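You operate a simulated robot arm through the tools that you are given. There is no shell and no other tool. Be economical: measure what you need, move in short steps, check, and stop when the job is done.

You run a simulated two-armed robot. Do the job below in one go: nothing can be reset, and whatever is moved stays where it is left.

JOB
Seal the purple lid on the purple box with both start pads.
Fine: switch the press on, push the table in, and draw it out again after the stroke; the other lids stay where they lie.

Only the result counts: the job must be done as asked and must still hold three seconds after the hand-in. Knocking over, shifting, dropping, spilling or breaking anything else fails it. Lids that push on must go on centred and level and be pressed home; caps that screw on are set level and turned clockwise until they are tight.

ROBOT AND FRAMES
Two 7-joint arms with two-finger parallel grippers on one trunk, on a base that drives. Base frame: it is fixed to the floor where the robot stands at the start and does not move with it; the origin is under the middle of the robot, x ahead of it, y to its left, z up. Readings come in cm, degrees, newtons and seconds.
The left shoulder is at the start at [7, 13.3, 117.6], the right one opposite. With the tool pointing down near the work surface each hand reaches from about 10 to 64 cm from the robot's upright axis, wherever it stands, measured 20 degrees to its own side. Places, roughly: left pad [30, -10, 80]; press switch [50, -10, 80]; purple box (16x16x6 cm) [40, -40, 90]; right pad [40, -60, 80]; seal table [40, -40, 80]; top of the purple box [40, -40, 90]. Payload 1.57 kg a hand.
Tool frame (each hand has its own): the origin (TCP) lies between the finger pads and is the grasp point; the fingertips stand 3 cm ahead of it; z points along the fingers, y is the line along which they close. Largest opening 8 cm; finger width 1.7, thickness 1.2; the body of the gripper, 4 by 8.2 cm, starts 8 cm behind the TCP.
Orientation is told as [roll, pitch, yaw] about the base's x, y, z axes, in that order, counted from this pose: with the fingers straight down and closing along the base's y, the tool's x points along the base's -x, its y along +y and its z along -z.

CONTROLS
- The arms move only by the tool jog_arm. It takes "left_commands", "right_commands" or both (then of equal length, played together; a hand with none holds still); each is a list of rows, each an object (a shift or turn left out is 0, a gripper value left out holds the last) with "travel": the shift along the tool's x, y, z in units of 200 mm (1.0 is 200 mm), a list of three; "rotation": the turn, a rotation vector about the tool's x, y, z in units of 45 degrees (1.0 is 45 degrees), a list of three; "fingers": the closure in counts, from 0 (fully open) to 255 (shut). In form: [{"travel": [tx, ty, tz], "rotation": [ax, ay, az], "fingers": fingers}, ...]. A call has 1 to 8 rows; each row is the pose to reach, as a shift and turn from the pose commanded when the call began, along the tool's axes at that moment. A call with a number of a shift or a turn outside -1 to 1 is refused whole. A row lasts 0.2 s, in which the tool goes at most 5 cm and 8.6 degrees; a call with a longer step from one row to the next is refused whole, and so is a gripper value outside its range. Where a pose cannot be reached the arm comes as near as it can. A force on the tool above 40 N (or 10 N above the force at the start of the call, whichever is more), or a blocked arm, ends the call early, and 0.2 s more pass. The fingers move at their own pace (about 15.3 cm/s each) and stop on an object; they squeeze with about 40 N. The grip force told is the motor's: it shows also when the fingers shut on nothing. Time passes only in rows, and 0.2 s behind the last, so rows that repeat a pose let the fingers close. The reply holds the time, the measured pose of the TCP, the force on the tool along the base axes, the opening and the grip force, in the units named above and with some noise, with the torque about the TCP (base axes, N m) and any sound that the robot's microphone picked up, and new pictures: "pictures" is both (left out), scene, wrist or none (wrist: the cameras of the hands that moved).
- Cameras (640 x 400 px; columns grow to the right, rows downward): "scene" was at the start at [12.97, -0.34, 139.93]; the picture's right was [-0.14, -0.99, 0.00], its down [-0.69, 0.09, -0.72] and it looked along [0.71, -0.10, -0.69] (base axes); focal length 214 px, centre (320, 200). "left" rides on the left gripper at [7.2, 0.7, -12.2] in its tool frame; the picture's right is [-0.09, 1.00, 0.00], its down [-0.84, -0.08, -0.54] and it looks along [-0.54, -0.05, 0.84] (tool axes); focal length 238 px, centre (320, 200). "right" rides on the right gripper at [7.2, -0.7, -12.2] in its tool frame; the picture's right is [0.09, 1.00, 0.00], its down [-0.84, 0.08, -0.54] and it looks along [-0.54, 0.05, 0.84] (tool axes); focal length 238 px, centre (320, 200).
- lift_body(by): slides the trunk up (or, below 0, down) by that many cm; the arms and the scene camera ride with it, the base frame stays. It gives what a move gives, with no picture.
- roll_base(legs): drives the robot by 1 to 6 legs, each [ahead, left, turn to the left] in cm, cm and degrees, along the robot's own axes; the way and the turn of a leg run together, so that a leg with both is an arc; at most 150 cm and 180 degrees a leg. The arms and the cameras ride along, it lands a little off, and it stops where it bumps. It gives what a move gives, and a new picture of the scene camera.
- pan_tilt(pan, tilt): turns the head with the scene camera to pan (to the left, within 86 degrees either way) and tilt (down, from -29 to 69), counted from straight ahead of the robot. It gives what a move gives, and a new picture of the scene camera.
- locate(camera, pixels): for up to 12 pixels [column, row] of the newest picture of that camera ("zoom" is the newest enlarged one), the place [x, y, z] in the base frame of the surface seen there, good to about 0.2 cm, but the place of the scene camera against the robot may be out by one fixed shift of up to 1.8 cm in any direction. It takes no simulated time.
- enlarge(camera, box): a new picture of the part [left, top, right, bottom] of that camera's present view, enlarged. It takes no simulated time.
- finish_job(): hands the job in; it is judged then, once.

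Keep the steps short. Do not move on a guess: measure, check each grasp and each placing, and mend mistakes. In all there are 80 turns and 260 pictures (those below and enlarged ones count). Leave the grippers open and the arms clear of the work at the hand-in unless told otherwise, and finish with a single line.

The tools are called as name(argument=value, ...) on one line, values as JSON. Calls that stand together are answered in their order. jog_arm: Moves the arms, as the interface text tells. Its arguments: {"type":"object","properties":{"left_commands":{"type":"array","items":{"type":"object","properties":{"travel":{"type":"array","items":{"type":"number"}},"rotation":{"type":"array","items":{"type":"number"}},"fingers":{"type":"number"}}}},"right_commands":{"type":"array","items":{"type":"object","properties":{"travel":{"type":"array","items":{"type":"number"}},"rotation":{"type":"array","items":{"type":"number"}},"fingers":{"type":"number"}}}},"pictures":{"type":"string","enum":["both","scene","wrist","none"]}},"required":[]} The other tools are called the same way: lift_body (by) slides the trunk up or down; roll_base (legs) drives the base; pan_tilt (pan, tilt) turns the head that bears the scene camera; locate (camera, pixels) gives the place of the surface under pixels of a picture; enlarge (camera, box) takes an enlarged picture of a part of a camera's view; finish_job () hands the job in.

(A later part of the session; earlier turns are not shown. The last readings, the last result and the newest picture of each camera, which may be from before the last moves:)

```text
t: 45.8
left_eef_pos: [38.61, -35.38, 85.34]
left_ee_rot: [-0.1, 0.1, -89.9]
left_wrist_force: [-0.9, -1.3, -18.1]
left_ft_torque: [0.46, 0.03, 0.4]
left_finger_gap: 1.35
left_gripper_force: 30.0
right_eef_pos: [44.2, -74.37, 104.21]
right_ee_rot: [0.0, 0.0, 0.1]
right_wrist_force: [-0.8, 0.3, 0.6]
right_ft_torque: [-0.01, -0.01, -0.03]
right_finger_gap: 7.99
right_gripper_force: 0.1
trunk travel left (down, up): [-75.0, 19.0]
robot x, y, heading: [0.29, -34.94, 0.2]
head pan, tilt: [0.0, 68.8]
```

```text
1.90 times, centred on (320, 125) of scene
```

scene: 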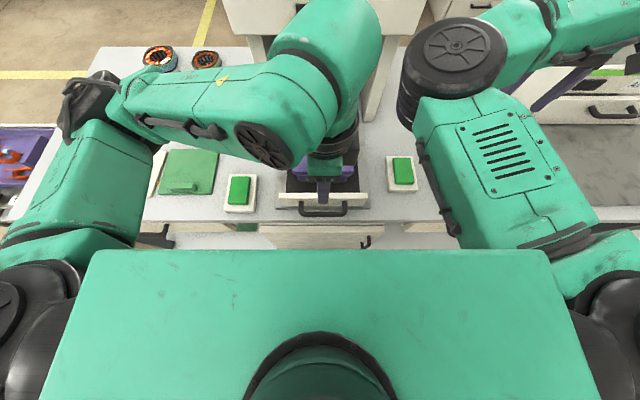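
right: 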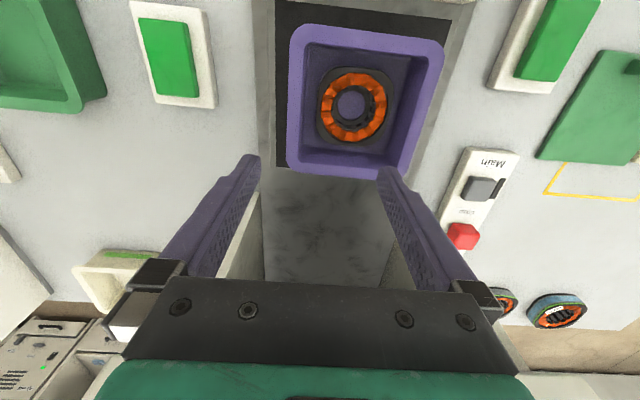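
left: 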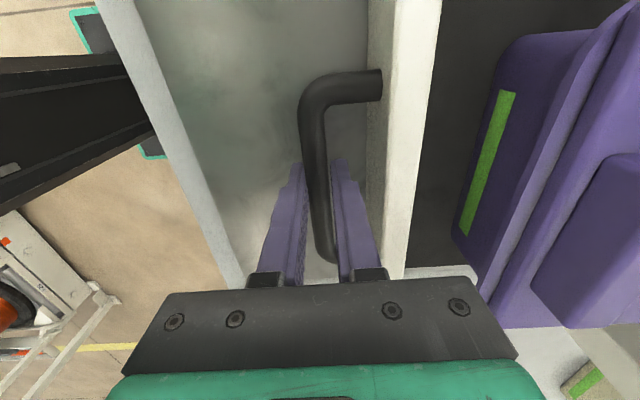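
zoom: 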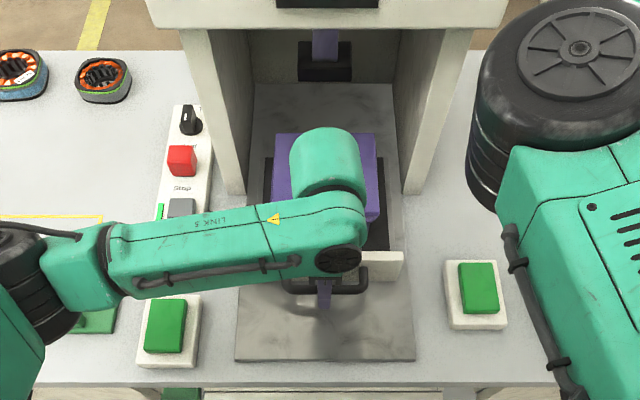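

locate(camera="zoom", pixels=[[325, 70], [300, 70], [345, 75], [320, 45], [330, 150], [325, 135], [350, 150], [285, 145], [390, 262], [330, 10], [400, 15]])

jog_arm(left_commands=[{"travel": [0, 0, 0.004]}, {"travel": [0, 0, 0.004]}], pictures="none")

```text
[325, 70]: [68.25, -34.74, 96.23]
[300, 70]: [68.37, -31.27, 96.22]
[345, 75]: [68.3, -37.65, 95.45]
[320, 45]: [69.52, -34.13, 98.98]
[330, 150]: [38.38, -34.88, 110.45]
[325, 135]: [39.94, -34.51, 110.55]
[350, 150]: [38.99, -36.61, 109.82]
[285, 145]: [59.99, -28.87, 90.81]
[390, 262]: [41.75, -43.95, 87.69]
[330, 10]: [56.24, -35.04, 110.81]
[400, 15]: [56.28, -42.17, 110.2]
```

```text
t: 46.4
left_eef_pos: [38.51, -35.37, 85.31]
left_ee_rot: [0.0, 0.1, -89.9]
left_wrist_force: [1.5, 0.4, -12.8]
left_ft_torque: [0.68, 0.01, 0.44]
left_finger_gap: 1.36
left_gripper_force: 29.9
right_eef_pos: [44.14, -74.33, 104.24]
right_ee_rot: [-0.1, 0.1, 0.0]
right_wrist_force: [0.0, 0.4, -0.4]
right_ft_torque: [0.03, 0.01, 0.0]
right_finger_gap: 8.02
right_gripper_force: 0.1
trunk travel left (down, up): [-75.0, 19.0]
robot x, y, heading: [0.07, -34.68, 0.3]
head pan, tilt: [0.0, 68.8]
```

The press ram is at x≈68–72, so the table must go ~16 cm more. An upright hand would hit the press head there (front x 56). I'll loosen the grip and lean the hand back 40° about the handle bar, fingers pointing forward-down, then regrip.

jog_arm(left_commands=[{"fingers": 185}, {"travel": [0, 0, -0.02], "fingers": 185}, {"travel": [0, -0.01, -0.048], "rotation": [-0.18, 0, 0]}, {"travel": [0, -0.02, -0.048], "rotation": [-0.36, 0, 0]}, {"travel": [0, -0.03, -0.048], "rotation": [-0.54, 0, 0]}, {"travel": [0, -0.04, -0.048], "rotation": [-0.72, 0, 0]}, {"travel": [0, -0.048, -0.048], "rotation": [-0.889, 0, 0]}, {"travel": [0, -0.048, -0.048], "rotation": [-0.889, 0, 0]}], pictures="both")

```text
t: 48.1
left_eef_pos: [37.37, -35.51, 86.26]
left_ee_rot: [39.9, 0.0, -90.0]
left_wrist_force: [0.4, 0.0, 0.7]
left_ft_torque: [-0.01, 0.01, 0.0]
left_finger_gap: 2.22
left_gripper_force: 0.1
right_eef_pos: [44.07, -74.32, 104.37]
right_ee_rot: [0.1, 0.0, 0.1]
right_wrist_force: [-0.1, -0.4, 0.1]
right_ft_torque: [0.01, -0.01, 0.0]
right_finger_gap: 8.01
right_gripper_force: 0.0
trunk travel left (down, up): [-75.0, 19.0]
robot x, y, heading: [-0.46, -34.55, -0.1]
head pan, tilt: [0.0, 68.8]
```

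scene: 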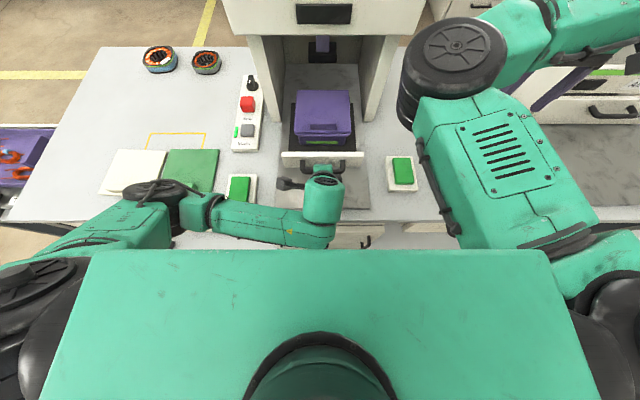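
left: 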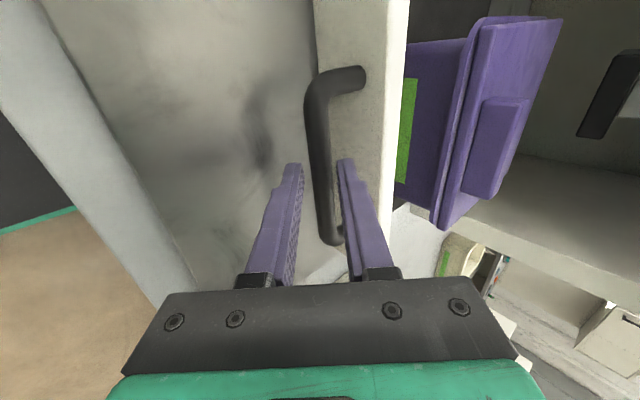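

Hand leaned back, bar still between the fingers. Close and push on along +x.

jog_arm(left_commands=[{"fingers": 255}, {"fingers": 255}, {"fingers": 255}, {"travel": [0, 0.019, 0.016]}, {"travel": [0, 0.05, 0.042]}, {"travel": [0, 0.088, 0.074]}, {"travel": [0, 0.126, 0.106]}, {"travel": [0, 0.153, 0.129]}], pictures="none")

jog_arm(left_commands=[{"travel": [0, 0.03, 0.026]}, {"travel": [0, 0.065, 0.054]}, {"travel": [0, 0.103, 0.086]}, {"travel": [0, 0.142, 0.119]}, {"travel": [0, 0.18, 0.151]}, {"travel": [0, 0.218, 0.183]}, {"travel": [0, 0.249, 0.209]}, {"travel": [0, 0.268, 0.225]}], pictures="both")

```text
t: 50.0
left_eef_pos: [41.2, -35.21, 86.43]
left_ee_rot: [40.3, 0.1, -90.0]
left_wrist_force: [0.1, -0.3, 18.6]
left_ft_torque: [0.15, -0.19, 0.52]
left_finger_gap: 1.36
left_gripper_force: 30.3
right_eef_pos: [43.9, -74.31, 104.6]
right_ee_rot: [0.0, 0.0, 0.0]
right_wrist_force: [-0.4, 0.3, 0.6]
right_ft_torque: [0.05, 0.01, -0.03]
right_finger_gap: 8.0
right_gripper_force: 0.0
trunk travel left (down, up): [-75.0, 19.0]
robot x, y, heading: [0.1, -34.73, -0.3]
head pan, tilt: [0.0, 68.8]
```

```text
t: 51.8
left_eef_pos: [48.12, -35.34, 86.44]
left_ee_rot: [40.2, 0.0, -90.0]
left_wrist_force: [-2.2, 0.9, 13.2]
left_ft_torque: [-0.59, -0.16, -0.1]
left_finger_gap: 1.39
left_gripper_force: 30.1
right_eef_pos: [43.88, -74.18, 104.49]
right_ee_rot: [0.0, 0.0, 0.0]
right_wrist_force: [1.1, 0.6, 0.1]
right_ft_torque: [-0.03, 0.0, 0.0]
right_finger_gap: 7.97
right_gripper_force: 0.0
trunk travel left (down, up): [-75.0, 19.0]
robot x, y, heading: [0.15, -34.78, 0.1]
head pan, tilt: [0.0, 68.8]
```

scene: 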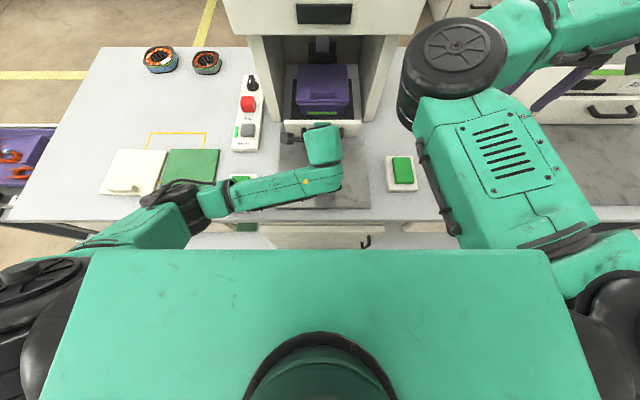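
left: 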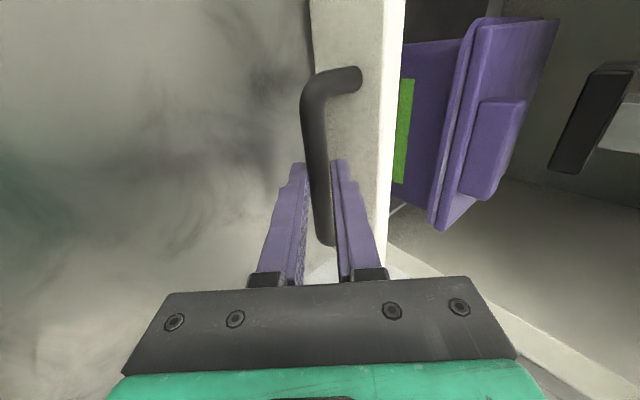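

Continue pushing until the stop is felt.

jog_arm(left_commands=[{"travel": [0, 0.027, 0.022]}, {"travel": [0, 0.057, 0.048]}, {"travel": [0, 0.088, 0.074]}, {"travel": [0, 0.119, 0.1]}, {"travel": [0, 0.149, 0.125]}, {"travel": [0, 0.18, 0.151]}, {"travel": [0, 0.21, 0.176]}, {"travel": [0, 0.23, 0.193]}], pictures="both")

```text
t: 53.5
left_eef_pos: [53.01, -35.37, 85.72]
left_ee_rot: [39.0, 0.0, -90.2]
left_wrist_force: [-21.7, 2.5, 8.9]
left_ft_torque: [-0.2, 0.1, 0.47]
left_finger_gap: 1.38
left_gripper_force: 30.2
right_eef_pos: [43.31, -74.12, 104.7]
right_ee_rot: [-0.2, -0.2, 0.1]
right_wrist_force: [0.5, -0.3, 1.0]
right_ft_torque: [0.01, 0.01, -0.01]
right_finger_gap: 8.0
right_gripper_force: 0.1
trunk travel left (down, up): [-75.0, 19.0]
robot x, y, heading: [0.07, -34.81, 0.1]
head pan, tilt: [0.0, 68.8]
stopped in row 8 (left hand): the force on the tool passed its limit at 47 N (the readings are from after the stop); the commanded pose is now the measured one
```

scene: 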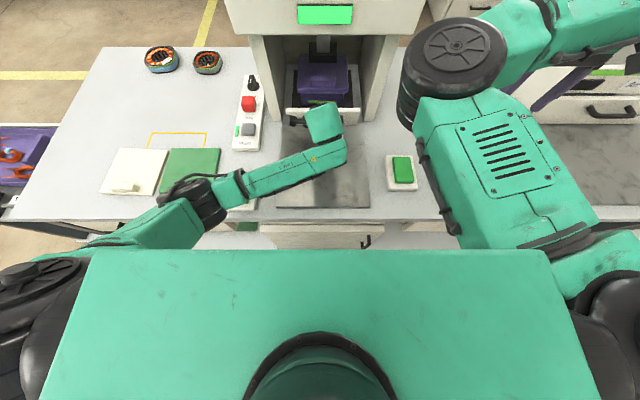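
left: 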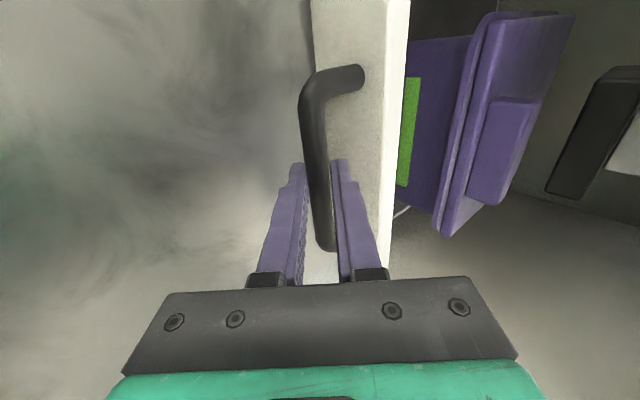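

The stop is reached and the press display turned green. Check the lid hasn't slid.

enlarge(camera="left", box=[380, 0, 640, 240])

enlarge(camera="scene", box=[260, 0, 390, 150])

```text
1.67 times, centred on (510, 120) of left
```

zoom: 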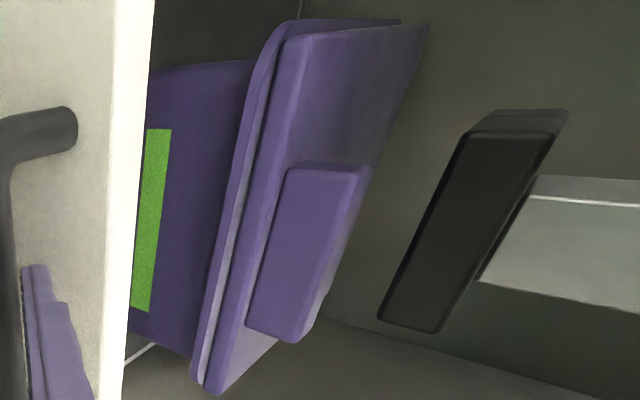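

```text
2.67 times, centred on (325, 75) of scene
```

zoom: 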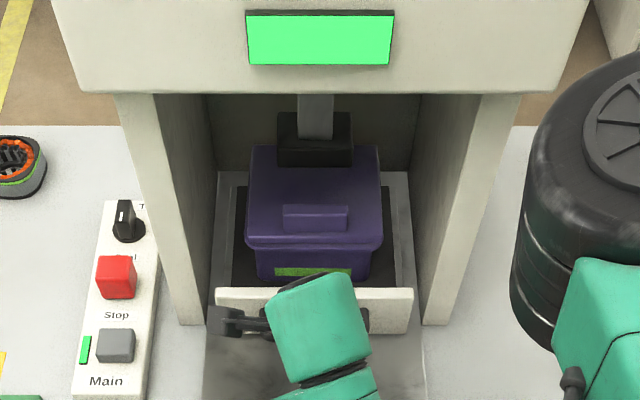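

locate(camera="left", pixels=[[471, 93], [475, 93], [479, 93], [484, 93], [490, 93], [486, 40], [500, 40], [540, 14], [500, 15], [470, 227], [464, 232], [520, 100]])

locate(camera="zoom", pixels=[[249, 215], [380, 215], [250, 243], [378, 240], [253, 148], [378, 150], [255, 252], [375, 250], [240, 250], [385, 240], [280, 160], [350, 140]])

```text
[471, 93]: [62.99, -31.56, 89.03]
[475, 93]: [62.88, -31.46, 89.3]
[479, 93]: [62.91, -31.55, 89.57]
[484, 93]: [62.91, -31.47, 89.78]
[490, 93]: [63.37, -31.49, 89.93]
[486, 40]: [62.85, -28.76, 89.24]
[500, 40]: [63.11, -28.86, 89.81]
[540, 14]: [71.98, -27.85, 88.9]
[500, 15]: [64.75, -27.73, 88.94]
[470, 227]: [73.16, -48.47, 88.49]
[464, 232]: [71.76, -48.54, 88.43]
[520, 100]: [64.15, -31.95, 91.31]
```

```text
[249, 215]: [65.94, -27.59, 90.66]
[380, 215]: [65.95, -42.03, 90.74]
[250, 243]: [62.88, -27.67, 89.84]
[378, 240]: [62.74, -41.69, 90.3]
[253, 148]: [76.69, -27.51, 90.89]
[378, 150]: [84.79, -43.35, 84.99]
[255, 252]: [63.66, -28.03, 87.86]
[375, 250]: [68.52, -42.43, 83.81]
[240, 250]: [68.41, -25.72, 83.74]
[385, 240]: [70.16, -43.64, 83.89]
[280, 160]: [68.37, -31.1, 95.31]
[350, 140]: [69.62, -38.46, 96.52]
```

Lid still sits right. Open the fingers and back out along the tool axis.

locate(camera="left", pixels=[[458, 93], [462, 93], [465, 93], [468, 93], [478, 40], [482, 40]])

jog_arm(left_commands=[{"fingers": 175}, {"fingers": 175}, {"travel": [0, 0, -0.08]}, {"travel": [0, 0, -0.2]}, {"travel": [0, 0, -0.4]}, {"travel": [0, 0, -0.6]}, {"travel": [0, 0, -0.6]}], pictures="both")

```text
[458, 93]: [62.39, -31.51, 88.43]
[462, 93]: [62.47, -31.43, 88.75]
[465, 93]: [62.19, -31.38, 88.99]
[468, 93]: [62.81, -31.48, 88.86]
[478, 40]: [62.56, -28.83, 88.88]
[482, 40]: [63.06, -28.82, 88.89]
```

```text
t: 55.1
left_eef_pos: [46.25, -35.24, 94.87]
left_ee_rot: [39.0, 0.1, -90.3]
left_wrist_force: [0.3, 0.1, 0.2]
left_ft_torque: [-0.04, 0.01, -0.03]
left_finger_gap: 2.5
left_gripper_force: 0.0
right_eef_pos: [44.07, -74.21, 104.34]
right_ee_rot: [-0.1, 0.0, 0.0]
right_wrist_force: [-0.4, 0.1, 0.2]
right_ft_torque: [0.0, 0.01, 0.03]
right_finger_gap: 8.0
right_gripper_force: 0.0
trunk travel left (down, up): [-75.0, 19.0]
robot x, y, heading: [-0.14, -34.84, 0.1]
head pan, tilt: [0.0, 68.8]
```

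scene: 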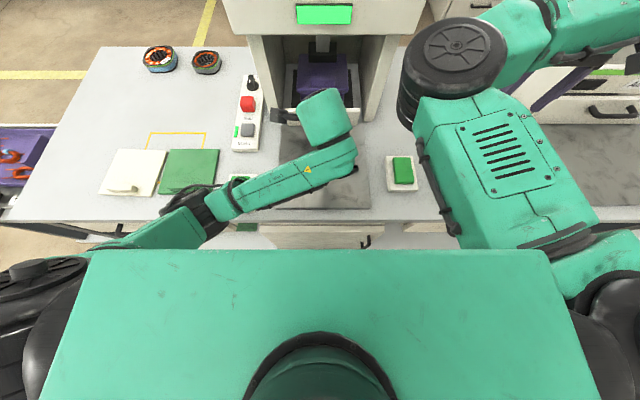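
left: 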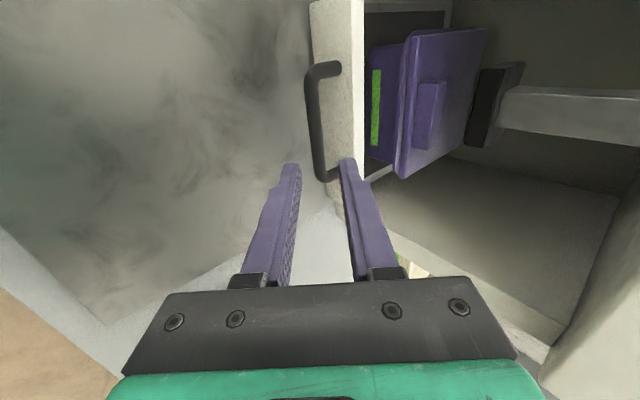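

Retreat up, stand the left hand upright again, and close both grippers for pressing.

jog_arm(left_commands=[{"travel": [0.03, -0.03, -0.15], "rotation": [0.145, 0, 0], "fingers": 255}, {"travel": [0.06, -0.06, -0.3], "rotation": [0.29, 0, 0], "fingers": 255}, {"travel": [0.1, -0.09, -0.42], "rotation": [0.435, 0, 0], "fingers": 255}, {"travel": [0.16, -0.11, -0.54], "rotation": [0.58, 0, 0], "fingers": 255}, {"travel": [0.22, -0.13, -0.6], "rotation": [0.725, 0, 0], "fingers": 255}, {"travel": [0.25, -0.137, -0.625], "rotation": [0.867, 0, 0], "fingers": 255}, {"travel": [0.25, -0.137, -0.625], "rotation": [0.867, 0, 0], "fingers": 255}], right_commands=[{"travel": [0.03, 0.13, 0.03], "fingers": 255}, {"travel": [0.06, 0.26, 0.06], "fingers": 255}, {"travel": [0.1, 0.4, 0.1], "fingers": 255}, {"travel": [0.14, 0.54, 0.14], "fingers": 255}, {"travel": [0.18, 0.68, 0.18], "fingers": 255}, {"travel": [0.22, 0.84, 0.22], "fingers": 255}, {"travel": [0.22, 0.84, 0.22], "fingers": 255}], pictures="both")

```text
t: 56.7
left_eef_pos: [36.13, -30.34, 103.0]
left_ee_rot: [-0.2, 0.2, -90.2]
left_wrist_force: [-0.6, 0.5, -0.2]
left_ft_torque: [0.0, 0.04, 0.02]
left_finger_gap: 0.01
left_gripper_force: 21.1
right_eef_pos: [47.64, -65.77, 96.1]
right_ee_rot: [0.0, 0.0, 0.0]
right_wrist_force: [-0.4, -0.3, -0.7]
right_ft_torque: [-0.02, 0.02, 0.0]
right_finger_gap: 0.0
right_gripper_force: 20.9
right hand out of reach, approached as far as the arm can: row 2, 3, 4, 5, 6, 7
trunk travel left (down, up): [-75.0, 19.0]
robot x, y, heading: [0.25, -34.69, -0.1]
head pan, tilt: [0.0, 68.8]
```

scene: 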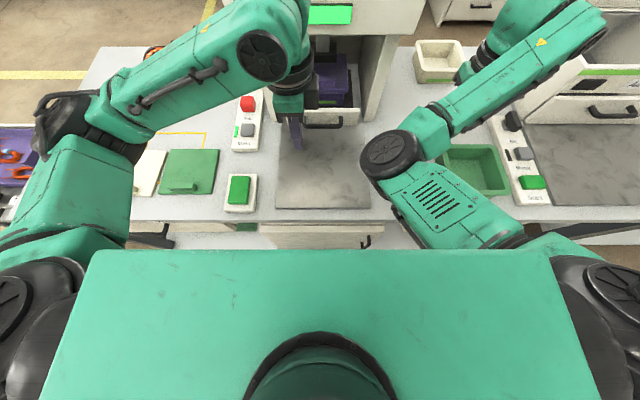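
right: 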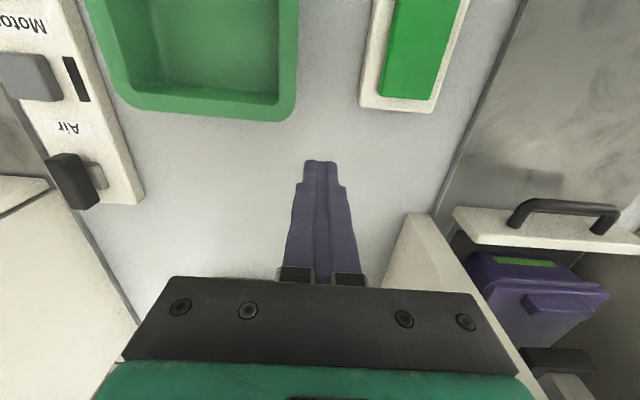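
left: 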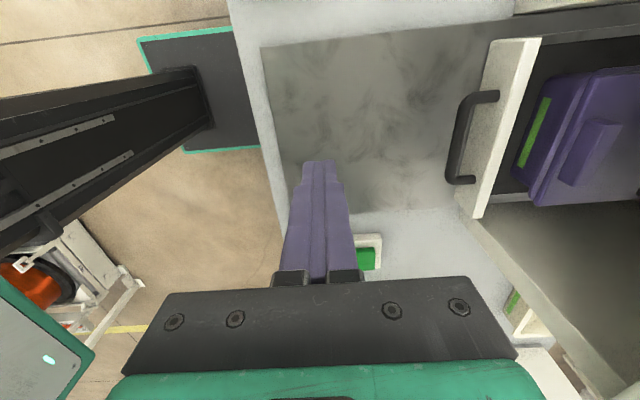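

The right arm stopped short. I'll check where it settles with a small up-and-back move.

jog_arm(right_commands=[{"travel": [0, 0, -0.1]}, {"travel": [0, 0, -0.2]}, {"travel": [0, 0, -0.2]}], pictures="none")

```text
t: 57.5
left_eef_pos: [36.19, -30.46, 103.03]
left_ee_rot: [-0.2, 0.2, -90.2]
left_wrist_force: [-0.9, -0.6, -0.3]
left_ft_torque: [-0.01, 0.0, 0.01]
left_finger_gap: 0.0
left_gripper_force: 21.3
right_eef_pos: [48.56, -66.34, 99.76]
right_ee_rot: [0.0, 0.1, -0.1]
right_wrist_force: [1.4, 0.5, 1.0]
right_ft_torque: [0.0, 0.02, -0.03]
right_finger_gap: 0.01
right_gripper_force: 21.5
right hand out of reach, approached as far as the arm can: row 1, 2, 3
trunk travel left (down, up): [-75.0, 19.0]
robot x, y, heading: [0.11, -34.34, -0.1]
head pan, tilt: [0.0, 68.8]
```

The folded right arm can't come further inward. I'll move it outward again, then shift the base 15 cm left so both pads are easy.

jog_arm(right_commands=[{"travel": [0, -0.2, 0]}, {"travel": [0, -0.4, 0]}, {"travel": [0, -0.6, 0]}, {"travel": [0, -0.6, 0]}], pictures="scene")

```text
t: 58.5
left_eef_pos: [36.28, -30.5, 102.99]
left_ee_rot: [-0.1, 0.2, -90.1]
left_wrist_force: [-1.1, 0.1, -0.4]
left_ft_torque: [-0.01, 0.02, 0.0]
left_finger_gap: 0.04
left_gripper_force: 21.2
right_eef_pos: [48.52, -78.24, 99.62]
right_ee_rot: [-0.1, 0.0, 0.0]
right_wrist_force: [-0.5, -0.5, -0.2]
right_ft_torque: [-0.01, -0.01, 0.01]
right_finger_gap: 0.0
right_gripper_force: 21.0
trunk travel left (down, up): [-75.0, 19.0]
robot x, y, heading: [-0.19, -35.01, -0.2]
head pan, tilt: [0.0, 68.8]
```

scene: 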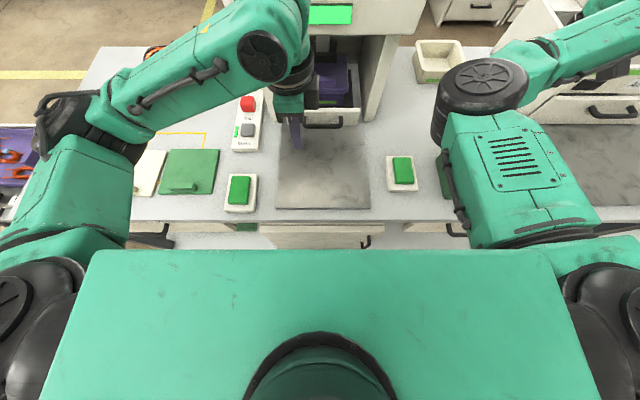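

roll_base(legs=[[0, 17, 0]])

```text
t: 60.0
left_eef_pos: [36.29, -13.85, 103.0]
left_ee_rot: [0.0, 0.2, -90.2]
left_wrist_force: [-0.4, 0.1, 0.1]
left_ft_torque: [0.01, 0.0, 0.02]
left_finger_gap: 0.0
left_gripper_force: 21.3
right_eef_pos: [48.39, -61.86, 99.54]
right_ee_rot: [0.1, 0.0, 0.0]
right_wrist_force: [0.1, -0.4, 0.3]
right_ft_torque: [0.05, 0.02, -0.02]
right_finger_gap: 0.02
right_gripper_force: 21.3
trunk travel left (down, up): [-75.0, 19.0]
robot x, y, heading: [-0.22, -17.89, 0.4]
head pan, tilt: [0.0, 68.8]
```

scene: 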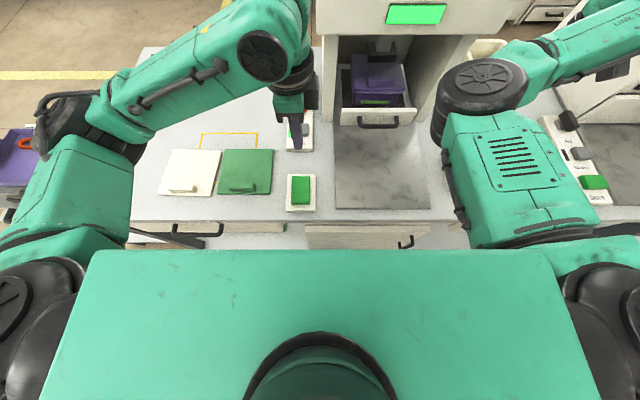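

Now both hands go above their pads: left (34, −13), right (39.6, −57.4).

jog_arm(left_commands=[{"travel": [0.01, -0.03, 0.07]}, {"travel": [0.02, -0.06, 0.15]}, {"travel": [0.03, -0.1, 0.25]}, {"travel": [0.03, -0.11, 0.35]}, {"travel": [0.03, -0.11, 0.42]}, {"travel": [0.03, -0.11, 0.42]}], right_commands=[{"travel": [0.1, 0.05, 0]}, {"travel": [0.2, 0.1, 0]}, {"travel": [0.3, 0.15, 0.05]}, {"travel": [0.4, 0.2, 0.15]}, {"travel": [0.44, 0.225, 0.25]}, {"travel": [0.44, 0.225, 0.25]}], pictures="both")

```text
t: 61.4
left_eef_pos: [34.0, -13.18, 94.71]
left_ee_rot: [-0.1, 0.2, -90.3]
left_wrist_force: [-0.1, -0.6, 0.3]
left_ft_torque: [0.01, 0.02, 0.0]
left_finger_gap: 0.01
left_gripper_force: 21.4
right_eef_pos: [39.65, -57.16, 94.43]
right_ee_rot: [0.1, 0.0, 0.0]
right_wrist_force: [-0.3, -0.1, 0.1]
right_ft_torque: [-0.02, 0.0, 0.0]
right_finger_gap: 0.01
right_gripper_force: 21.3
trunk travel left (down, up): [-75.0, 19.0]
robot x, y, heading: [0.03, -18.21, -0.0]
head pan, tilt: [0.0, 68.8]
```

scene: 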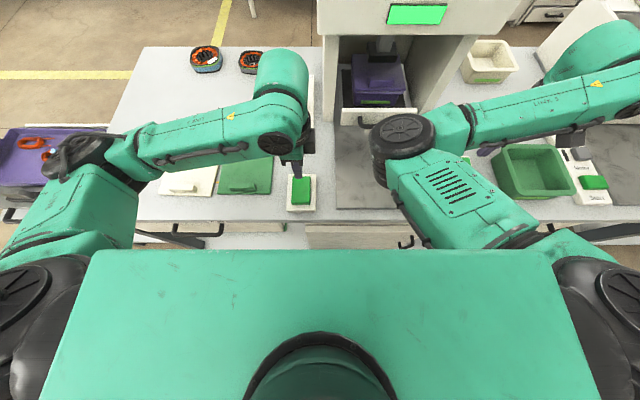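
right: 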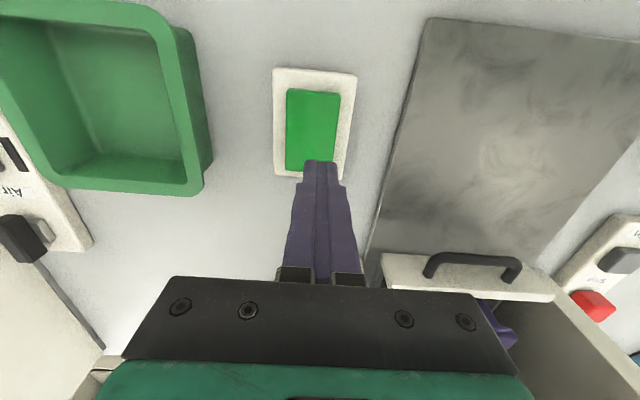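
left: 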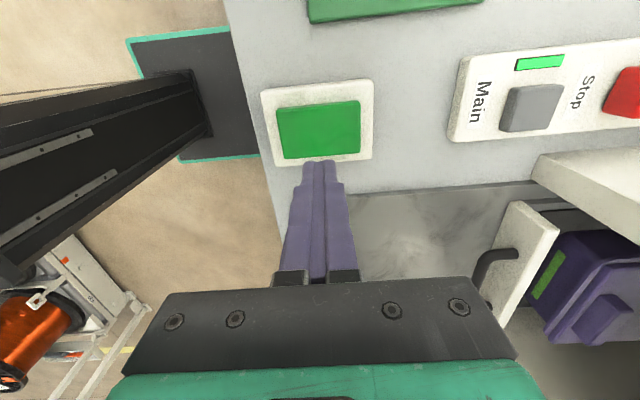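

locate(camera="left", pixels=[[280, 110], [357, 103], [286, 155], [357, 150], [320, 130]])

locate(camera="right", pixels=[[290, 93], [338, 95], [289, 165], [333, 158], [313, 130]])

```text
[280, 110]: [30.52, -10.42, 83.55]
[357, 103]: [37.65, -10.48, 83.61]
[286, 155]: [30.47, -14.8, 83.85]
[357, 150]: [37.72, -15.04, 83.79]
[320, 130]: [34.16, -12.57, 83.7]
```

```text
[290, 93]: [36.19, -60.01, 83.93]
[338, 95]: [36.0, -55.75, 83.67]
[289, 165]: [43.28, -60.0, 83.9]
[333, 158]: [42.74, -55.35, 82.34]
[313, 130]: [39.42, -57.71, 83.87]
```

Pad tops are at 83.8 (contact TCP ≈86.8). Descend and press both together, holding.

jog_arm(left_commands=[{"travel": [0, 0, 0.17]}, {"travel": [0, 0, 0.335]}, {"travel": [0, 0, 0.37]}, {"travel": [0, 0, 0.4]}, {"travel": [0, 0, 0.425]}, {"travel": [0, 0, 0.425]}, {"travel": [0, 0, 0.425]}, {"travel": [0, 0, 0.425]}], right_commands=[{"travel": [0, 0, 0.17]}, {"travel": [0, 0, 0.322]}, {"travel": [0, 0, 0.357]}, {"travel": [0, 0, 0.387]}, {"travel": [0, 0, 0.412]}, {"travel": [0, 0, 0.412]}, {"travel": [0, 0, 0.412]}, {"travel": [0, 0, 0.412]}], pictures="scene")

```text
t: 63.2
left_eef_pos: [33.98, -13.16, 86.22]
left_ee_rot: [-0.1, 0.2, -90.2]
left_wrist_force: [-0.2, -1.5, 3.7]
left_ft_torque: [-0.06, 0.02, 0.0]
left_finger_gap: 0.02
left_gripper_force: 21.4
right_eef_pos: [39.61, -57.07, 86.5]
right_ee_rot: [-0.1, 0.1, 0.0]
right_wrist_force: [1.0, -0.3, 2.5]
right_ft_torque: [0.06, -0.02, -0.01]
right_finger_gap: 0.02
right_gripper_force: 21.5
trunk travel left (down, up): [-75.0, 19.0]
robot x, y, heading: [-0.32, -18.21, 0.1]
head pan, tilt: [0.0, 68.8]
heard: click
```

scene: 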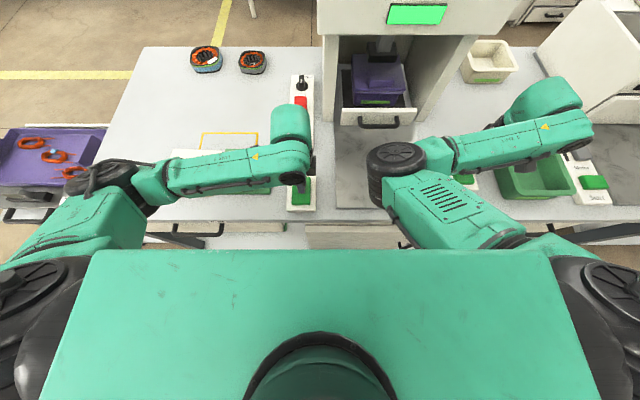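

One click, no stroke: the pads likely need a firm simultaneous push. Release both, then press both quickly and deeper.

jog_arm(left_commands=[{"travel": [0, 0, -0.09]}, {"travel": [0, 0, -0.09]}, {"travel": [0, 0, -0.03]}, {"travel": [0, 0, 0.025]}, {"travel": [0, 0, 0.025]}, {"travel": [0, 0, 0.025]}, {"travel": [0, 0, 0.025]}, {"travel": [0, 0, 0.025]}], right_commands=[{"travel": [0, 0, -0.09]}, {"travel": [0, 0, -0.09]}, {"travel": [0, 0, -0.03]}, {"travel": [0, 0, 0.035]}, {"travel": [0, 0, 0.035]}, {"travel": [0, 0, 0.035]}, {"travel": [0, 0, 0.035]}, {"travel": [0, 0, 0.035]}], pictures="scene")

```text
t: 65.0
left_eef_pos: [33.92, -13.11, 85.95]
left_ee_rot: [0.2, 0.1, -90.2]
left_wrist_force: [9.4, -4.5, 23.8]
left_ft_torque: [-0.11, -0.25, 0.0]
left_finger_gap: 0.0
left_gripper_force: 21.3
right_eef_pos: [39.71, -57.18, 85.86]
right_ee_rot: [-0.1, -0.2, 0.2]
right_wrist_force: [8.0, -4.7, 27.5]
right_ft_torque: [-0.22, -0.23, -0.02]
right_finger_gap: 0.0
right_gripper_force: 21.2
trunk travel left (down, up): [-75.0, 19.0]
robot x, y, heading: [-0.04, -17.45, -0.1]
head pan, tilt: [0.0, 68.8]
heard: click, click
```

scene: 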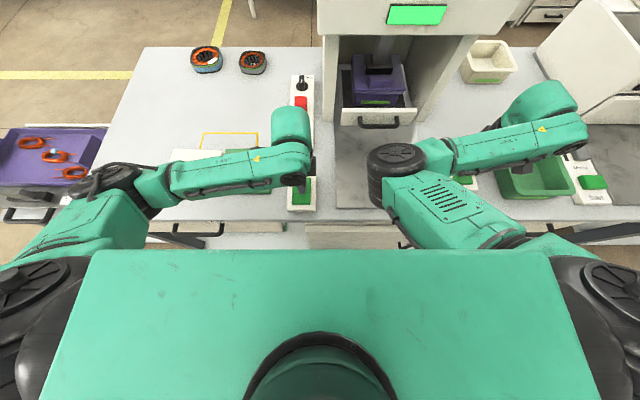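

Both clicked and the ram is coming down. Hold on.

jog_arm(left_commands=[{}, {}, {}, {}, {}, {}, {}, {}], right_commands=[{}, {}, {}, {}, {}, {}, {}, {}], pictures="scene")

enlarge(camera="scene", box=[320, 0, 450, 130])

```text
t: 66.8
left_eef_pos: [33.89, -13.16, 85.86]
left_ee_rot: [0.3, 0.0, -90.2]
left_wrist_force: [10.9, -5.1, 28.8]
left_ft_torque: [-0.15, -0.31, 0.02]
left_finger_gap: 0.0
left_gripper_force: 21.1
right_eef_pos: [39.64, -57.13, 85.79]
right_ee_rot: [-0.2, -0.2, 0.2]
right_wrist_force: [10.0, -7.6, 31.9]
right_ft_torque: [-0.22, -0.22, -0.01]
right_finger_gap: 0.0
right_gripper_force: 21.4
trunk travel left (down, up): [-75.0, 19.0]
robot x, y, heading: [-0.3, -18.32, -0.2]
head pan, tilt: [0.0, 68.8]
```

scene: 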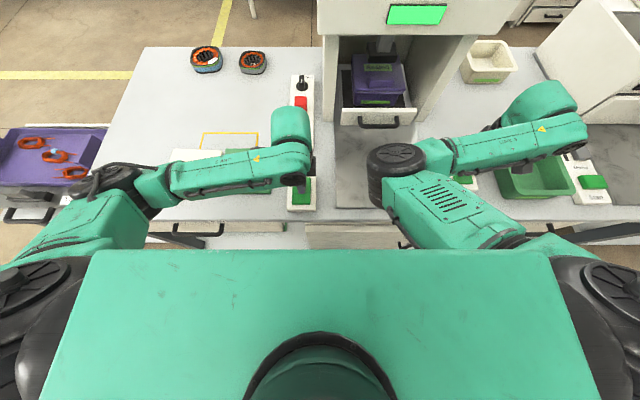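

```text
3.08 times, centred on (385, 65) of scene
```

zoom: 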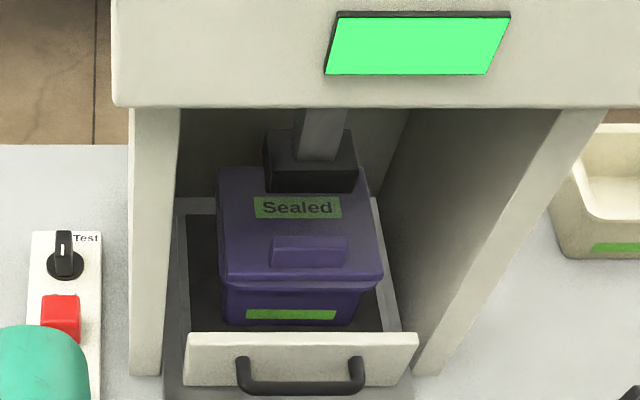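

"Sealed" now shows on the lid and the ram is up again. Raise both hands off the pads.

jog_arm(left_commands=[{"travel": [0, 0, -0.1]}, {"travel": [0, 0, -0.3]}, {"travel": [0, 0, -0.5]}, {"travel": [0, 0, -0.7]}, {"travel": [0, 0, -0.85]}, {"travel": [0, 0, -0.85]}], right_commands=[{"travel": [0, 0, -0.1]}, {"travel": [0, 0, -0.3]}, {"travel": [0, 0, -0.5]}, {"travel": [0, 0, -0.7]}, {"travel": [0, 0, -0.9]}, {"travel": [0, 0, -0.9]}], pictures="none")

roll_base(legs=[[0, -17, 0]])

```text
t: 68.2
left_eef_pos: [34.03, -13.09, 102.62]
left_ee_rot: [-0.2, 0.2, -90.2]
left_wrist_force: [0.1, -0.3, 0.0]
left_ft_torque: [0.0, 0.0, 0.0]
left_finger_gap: 0.0
left_gripper_force: 20.8
right_eef_pos: [39.46, -57.17, 103.73]
right_ee_rot: [0.1, 0.1, 0.0]
right_wrist_force: [0.5, -0.7, -0.4]
right_ft_torque: [0.01, 0.03, 0.0]
right_finger_gap: 0.02
right_gripper_force: 21.1
trunk travel left (down, up): [-75.0, 19.0]
robot x, y, heading: [-0.07, -17.71, 0.0]
head pan, tilt: [0.0, 68.8]
```

```text
t: 69.6
left_eef_pos: [34.03, -29.78, 102.49]
left_ee_rot: [-0.1, 0.1, -90.1]
left_wrist_force: [0.5, 0.0, 0.1]
left_ft_torque: [0.01, -0.01, 0.02]
left_finger_gap: 0.02
left_gripper_force: 21.4
right_eef_pos: [39.46, -73.95, 103.82]
right_ee_rot: [0.0, 0.0, 0.1]
right_wrist_force: [0.4, 0.7, -0.3]
right_ft_torque: [0.0, 0.04, 0.02]
right_finger_gap: 0.0
right_gripper_force: 20.9
trunk travel left (down, up): [-75.0, 19.0]
robot x, y, heading: [-0.12, -35.06, -0.0]
head pan, tilt: [0.0, 68.8]
```

scene: 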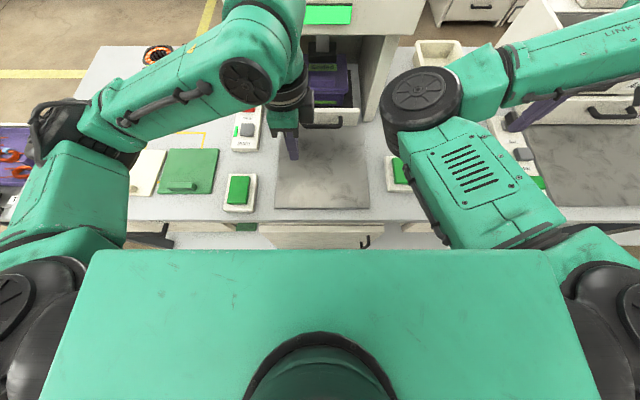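

Return the left hand to the leaned-back approach pose in front of the handle.

jog_arm(left_commands=[{"travel": [-0.1, 0.05, 0.02], "rotation": [-0.17, 0, 0], "fingers": 175}, {"travel": [-0.2, 0.12, 0.05], "rotation": [-0.34, 0, 0]}, {"travel": [-0.275, 0.22, 0.1], "rotation": [-0.51, 0, 0]}, {"travel": [-0.275, 0.35, 0.2], "rotation": [-0.68, 0, 0]}, {"travel": [-0.275, 0.48, 0.3], "rotation": [-0.82, 0, 0]}, {"travel": [-0.275, 0.61, 0.38], "rotation": [-0.867, 0, 0]}, {"travel": [-0.275, 0.61, 0.38], "rotation": [-0.867, 0, 0]}], pictures="wrist")

locate(camera="left", pixels=[[314, 100], [316, 130], [318, 160], [330, 100], [345, 100], [430, 100]])

```text
t: 71.2
left_eef_pos: [46.29, -35.48, 94.59]
left_ee_rot: [39.1, 0.2, -90.1]
left_wrist_force: [-0.6, 0.5, -0.1]
left_ft_torque: [0.01, -0.02, -0.03]
left_finger_gap: 2.52
left_gripper_force: 0.0
right_eef_pos: [39.49, -74.04, 103.72]
right_ee_rot: [0.0, 0.0, 0.2]
right_wrist_force: [0.1, 0.4, 0.1]
right_ft_torque: [-0.02, 0.01, -0.02]
right_finger_gap: 0.0
right_gripper_force: 20.8
trunk travel left (down, up): [-75.0, 19.0]
robot x, y, heading: [0.33, -34.69, 0.0]
head pan, tilt: [0.0, 68.8]
```

left: 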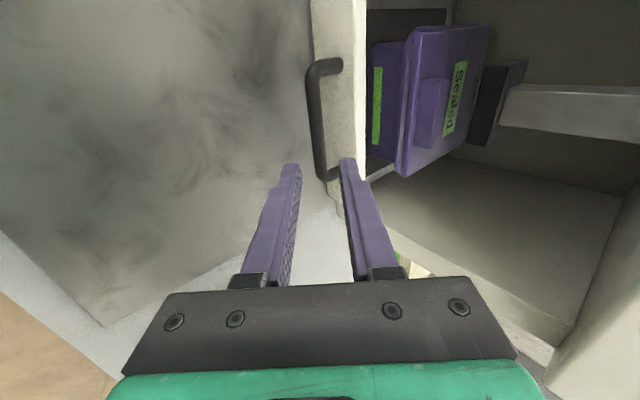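

```text
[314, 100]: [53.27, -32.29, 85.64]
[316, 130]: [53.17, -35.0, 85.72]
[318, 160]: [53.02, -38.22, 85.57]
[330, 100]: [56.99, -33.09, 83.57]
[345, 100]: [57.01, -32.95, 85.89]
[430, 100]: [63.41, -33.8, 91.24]
```

Approach along the tool axis 11.8 cm, as before, and close on the bar.

jog_arm(left_commands=[{"travel": [0, 0.007, 0.2]}, {"travel": [0, 0.007, 0.4]}, {"travel": [0, 0.007, 0.52]}, {"travel": [0, 0.007, 0.59]}, {"travel": [0, 0.007, 0.59]}, {"travel": [0, 0.007, 0.59], "fingers": 255}, {"travel": [0, 0.007, 0.59], "fingers": 255}, {"travel": [0, 0.007, 0.59], "fingers": 255}], pictures="wrist")

```text
t: 73.0
left_eef_pos: [53.33, -35.56, 85.57]
left_ee_rot: [38.6, 0.2, -90.2]
left_wrist_force: [-25.4, 2.8, -14.2]
left_ft_torque: [-0.38, 0.13, 0.19]
left_finger_gap: 1.37
left_gripper_force: 30.5
right_eef_pos: [39.2, -74.03, 103.88]
right_ee_rot: [-0.1, -0.2, 0.1]
right_wrist_force: [-0.3, 0.2, 0.7]
right_ft_torque: [-0.02, 0.02, 0.0]
right_finger_gap: 0.0
right_gripper_force: 21.2
trunk travel left (down, up): [-75.0, 19.0]
robot x, y, heading: [-0.1, -35.18, 0.2]
head pan, tilt: [0.0, 68.8]
```

left: 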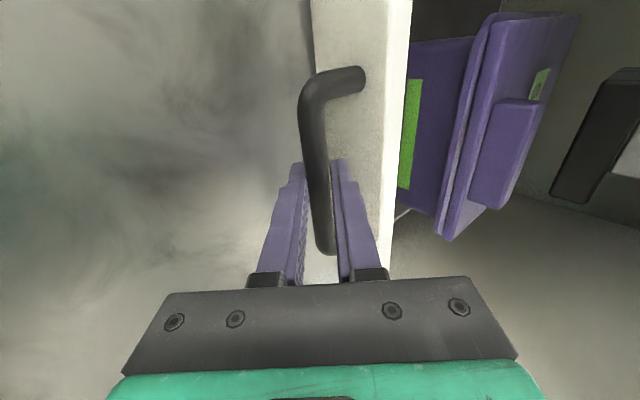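

Gripped. Draw the table out slowly.

jog_arm(left_commands=[{"travel": [0, -0.02, -0.016]}, {"travel": [0, -0.05, -0.04]}, {"travel": [0, -0.09, -0.072]}, {"travel": [0, -0.13, -0.104]}, {"travel": [0, -0.17, -0.136]}, {"travel": [0, -0.21, -0.168]}, {"travel": [0, -0.25, -0.2]}, {"travel": [0, -0.29, -0.232]}], pictures="none")

jog_arm(left_commands=[{"travel": [0, -0.04, -0.032]}, {"travel": [0, -0.08, -0.064]}, {"travel": [0, -0.12, -0.096]}, {"travel": [0, -0.16, -0.128]}, {"travel": [0, -0.2, -0.16]}, {"travel": [0, -0.24, -0.192]}, {"travel": [0, -0.28, -0.224]}, {"travel": [0, -0.31, -0.248]}], pictures="both")

```text
t: 74.8
left_eef_pos: [46.34, -35.4, 85.52]
left_ee_rot: [38.6, 0.4, -90.2]
left_wrist_force: [0.9, -5.9, -21.1]
left_ft_torque: [-0.41, 0.03, 0.29]
left_finger_gap: 1.36
left_gripper_force: 30.0
right_eef_pos: [39.89, -74.26, 103.68]
right_ee_rot: [0.2, 0.2, 0.1]
right_wrist_force: [-0.3, -0.4, -0.2]
right_ft_torque: [0.01, -0.01, -0.01]
right_finger_gap: 0.01
right_gripper_force: 21.0
trunk travel left (down, up): [-75.0, 19.0]
robot x, y, heading: [0.11, -35.03, 0.2]
head pan, tilt: [0.0, 68.8]
```

```text
t: 76.6
left_eef_pos: [38.5, -35.34, 85.6]
left_ee_rot: [38.8, 0.3, -90.1]
left_wrist_force: [-0.1, 1.5, -18.8]
left_ft_torque: [-0.11, 0.05, 0.56]
left_finger_gap: 1.37
left_gripper_force: 29.8
right_eef_pos: [39.7, -74.11, 103.7]
right_ee_rot: [-0.1, 0.1, 0.1]
right_wrist_force: [0.1, 0.7, -0.4]
right_ft_torque: [-0.02, 0.03, -0.01]
right_finger_gap: 0.0
right_gripper_force: 21.5
trunk travel left (down, up): [-75.0, 19.0]
robot x, y, heading: [0.26, -35.22, 0.3]
head pan, tilt: [0.0, 68.8]
```

scene: 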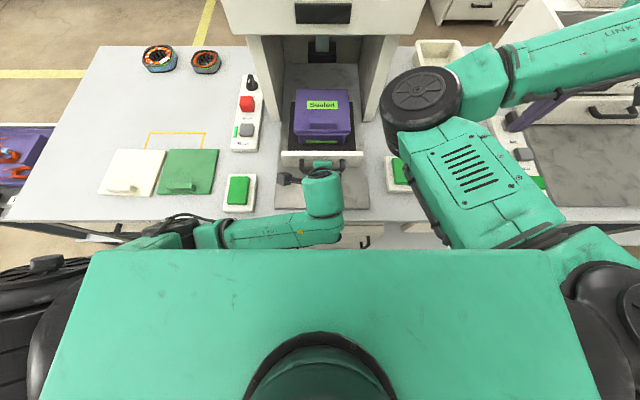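
left: 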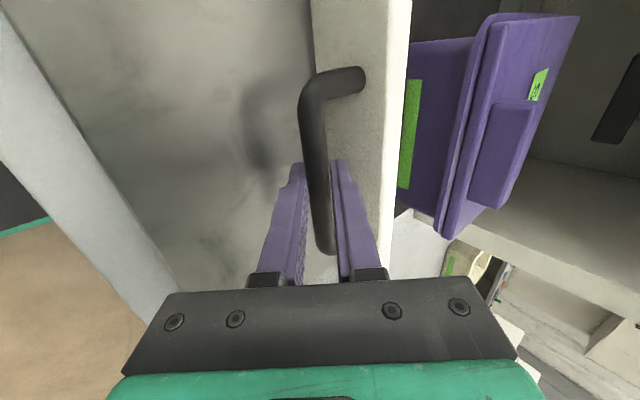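

Halfway out. Near the trunk the lean won't fit, so I'll loosen, stand the hand upright about the bar and regrip.

jog_arm(left_commands=[{"fingers": 185}, {"fingers": 185}, {"travel": [0, 0.009, 0.003], "rotation": [0.172, 0, 0]}, {"travel": [0, 0.018, 0.006], "rotation": [0.344, 0, 0]}, {"travel": [0, 0.027, 0.009], "rotation": [0.516, 0, 0]}, {"travel": [0, 0.036, 0.012], "rotation": [0.688, 0, 0]}, {"travel": [0, 0.043, 0.015], "rotation": [0.86, 0, 0]}, {"travel": [0, 0.043, 0.015], "rotation": [0.86, 0, 0]}], pictures="wrist")

locate(camera="left", pixels=[[315, 120], [318, 150], [310, 100], [316, 180], [320, 110]])

```text
t: 78.4
left_eef_pos: [39.25, -35.37, 86.22]
left_ee_rot: [0.1, 0.2, -90.2]
left_wrist_force: [-0.4, 0.7, 0.3]
left_ft_torque: [-0.02, 0.01, 0.02]
left_finger_gap: 2.21
left_gripper_force: 0.0
right_eef_pos: [39.47, -74.0, 103.78]
right_ee_rot: [0.1, 0.0, 0.1]
right_wrist_force: [-0.2, 0.7, -0.3]
right_ft_torque: [-0.04, 0.02, -0.01]
right_finger_gap: 0.0
right_gripper_force: 21.7
trunk travel left (down, up): [-75.0, 19.0]
robot x, y, heading: [0.02, -34.96, 0.3]
head pan, tilt: [0.0, 68.8]
```

left: 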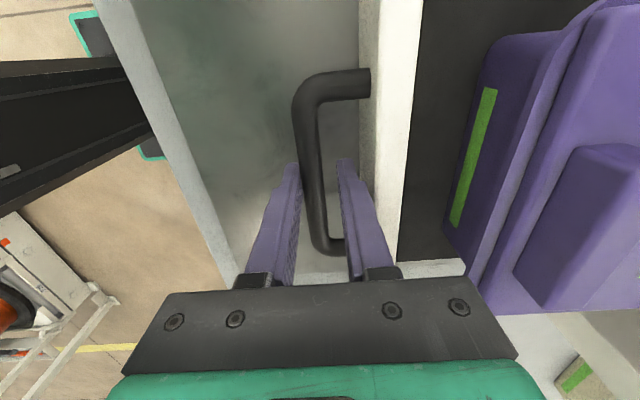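

```text
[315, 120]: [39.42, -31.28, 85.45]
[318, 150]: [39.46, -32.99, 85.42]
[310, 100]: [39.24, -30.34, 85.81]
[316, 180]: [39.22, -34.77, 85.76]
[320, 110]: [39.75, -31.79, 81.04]
```

Bar is between the upright fingers. Lower 0.9, close, and pull on.

jog_arm(left_commands=[{"travel": [0, -0.005, 0.03]}, {"travel": [0, -0.005, 0.045]}, {"travel": [0, -0.005, 0.045], "fingers": 255}, {"travel": [0, -0.005, 0.045], "fingers": 255}, {"travel": [0, -0.005, 0.045], "fingers": 255}, {"travel": [0, -0.025, 0.045]}, {"travel": [0, -0.07, 0.045]}, {"travel": [0, -0.12, 0.045]}], pictures="none")

jog_arm(left_commands=[{"travel": [0, -0.05, 0]}, {"travel": [0, -0.1, 0]}, {"travel": [0, -0.15, 0]}, {"travel": [0, -0.2, 0]}, {"travel": [0, -0.25, 0]}, {"travel": [0, -0.3, 0]}, {"travel": [0, -0.35, 0]}, {"travel": [0, -0.4, 0]}], pictures="wrist")

```text
t: 80.2
left_eef_pos: [36.69, -35.57, 85.13]
left_ee_rot: [0.3, 0.2, -90.3]
left_wrist_force: [0.3, -1.6, 11.9]
left_ft_torque: [0.27, 0.07, 0.5]
left_finger_gap: 1.37
left_gripper_force: 30.1
right_eef_pos: [39.5, -74.14, 103.8]
right_ee_rot: [0.0, -0.1, 0.2]
right_wrist_force: [-0.6, 0.6, 0.1]
right_ft_torque: [-0.02, -0.01, -0.01]
right_finger_gap: 0.01
right_gripper_force: 21.2
trunk travel left (down, up): [-75.0, 19.0]
robot x, y, heading: [-0.04, -35.1, 0.1]
head pan, tilt: [0.0, 68.8]
```

```text
t: 82.0
left_eef_pos: [28.84, -35.46, 85.13]
left_ee_rot: [0.4, 0.3, -90.0]
left_wrist_force: [-0.5, -4.0, 18.8]
left_ft_torque: [0.02, -0.04, 0.49]
left_finger_gap: 1.4
left_gripper_force: 30.6
right_eef_pos: [39.38, -74.15, 103.77]
right_ee_rot: [0.0, -0.2, 0.1]
right_wrist_force: [0.9, -0.5, 0.3]
right_ft_torque: [-0.02, 0.01, -0.02]
right_finger_gap: 0.01
right_gripper_force: 21.7
trunk travel left (down, up): [-75.0, 19.0]
robot x, y, heading: [0.42, -34.89, 0.1]
head pan, tilt: [0.0, 68.8]
```

left: 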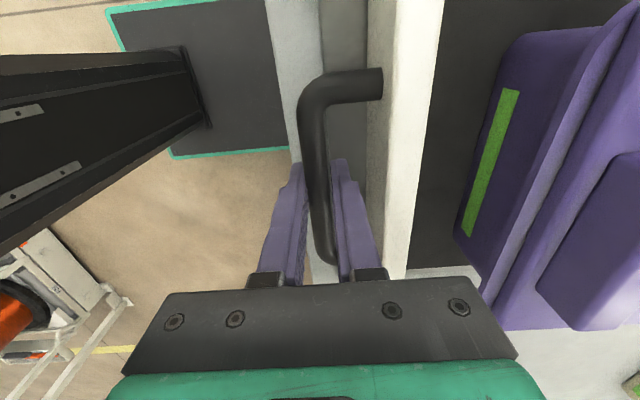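

Last bit: 2.6 cm more to the outer position.

jog_arm(left_commands=[{"travel": [0, -0.04, 0]}, {"travel": [0, -0.08, 0]}, {"travel": [0, -0.11, 0]}, {"travel": [0, -0.13, 0]}, {"travel": [0, -0.13, 0]}], pictures="none")

```text
t: 83.2
left_eef_pos: [26.63, -35.43, 85.2]
left_ee_rot: [0.2, 0.3, -89.9]
left_wrist_force: [17.5, -2.8, 11.5]
left_ft_torque: [0.15, -0.07, 0.41]
left_finger_gap: 1.38
left_gripper_force: 29.7
right_eef_pos: [39.69, -74.22, 103.58]
right_ee_rot: [0.0, 0.2, 0.2]
right_wrist_force: [0.6, -0.2, 0.4]
right_ft_torque: [0.0, 0.02, 0.0]
right_finger_gap: 0.0
right_gripper_force: 21.2
trunk travel left (down, up): [-75.0, 19.0]
robot x, y, heading: [-0.02, -35.17, 0.1]
head pan, tilt: [0.0, 68.8]
```

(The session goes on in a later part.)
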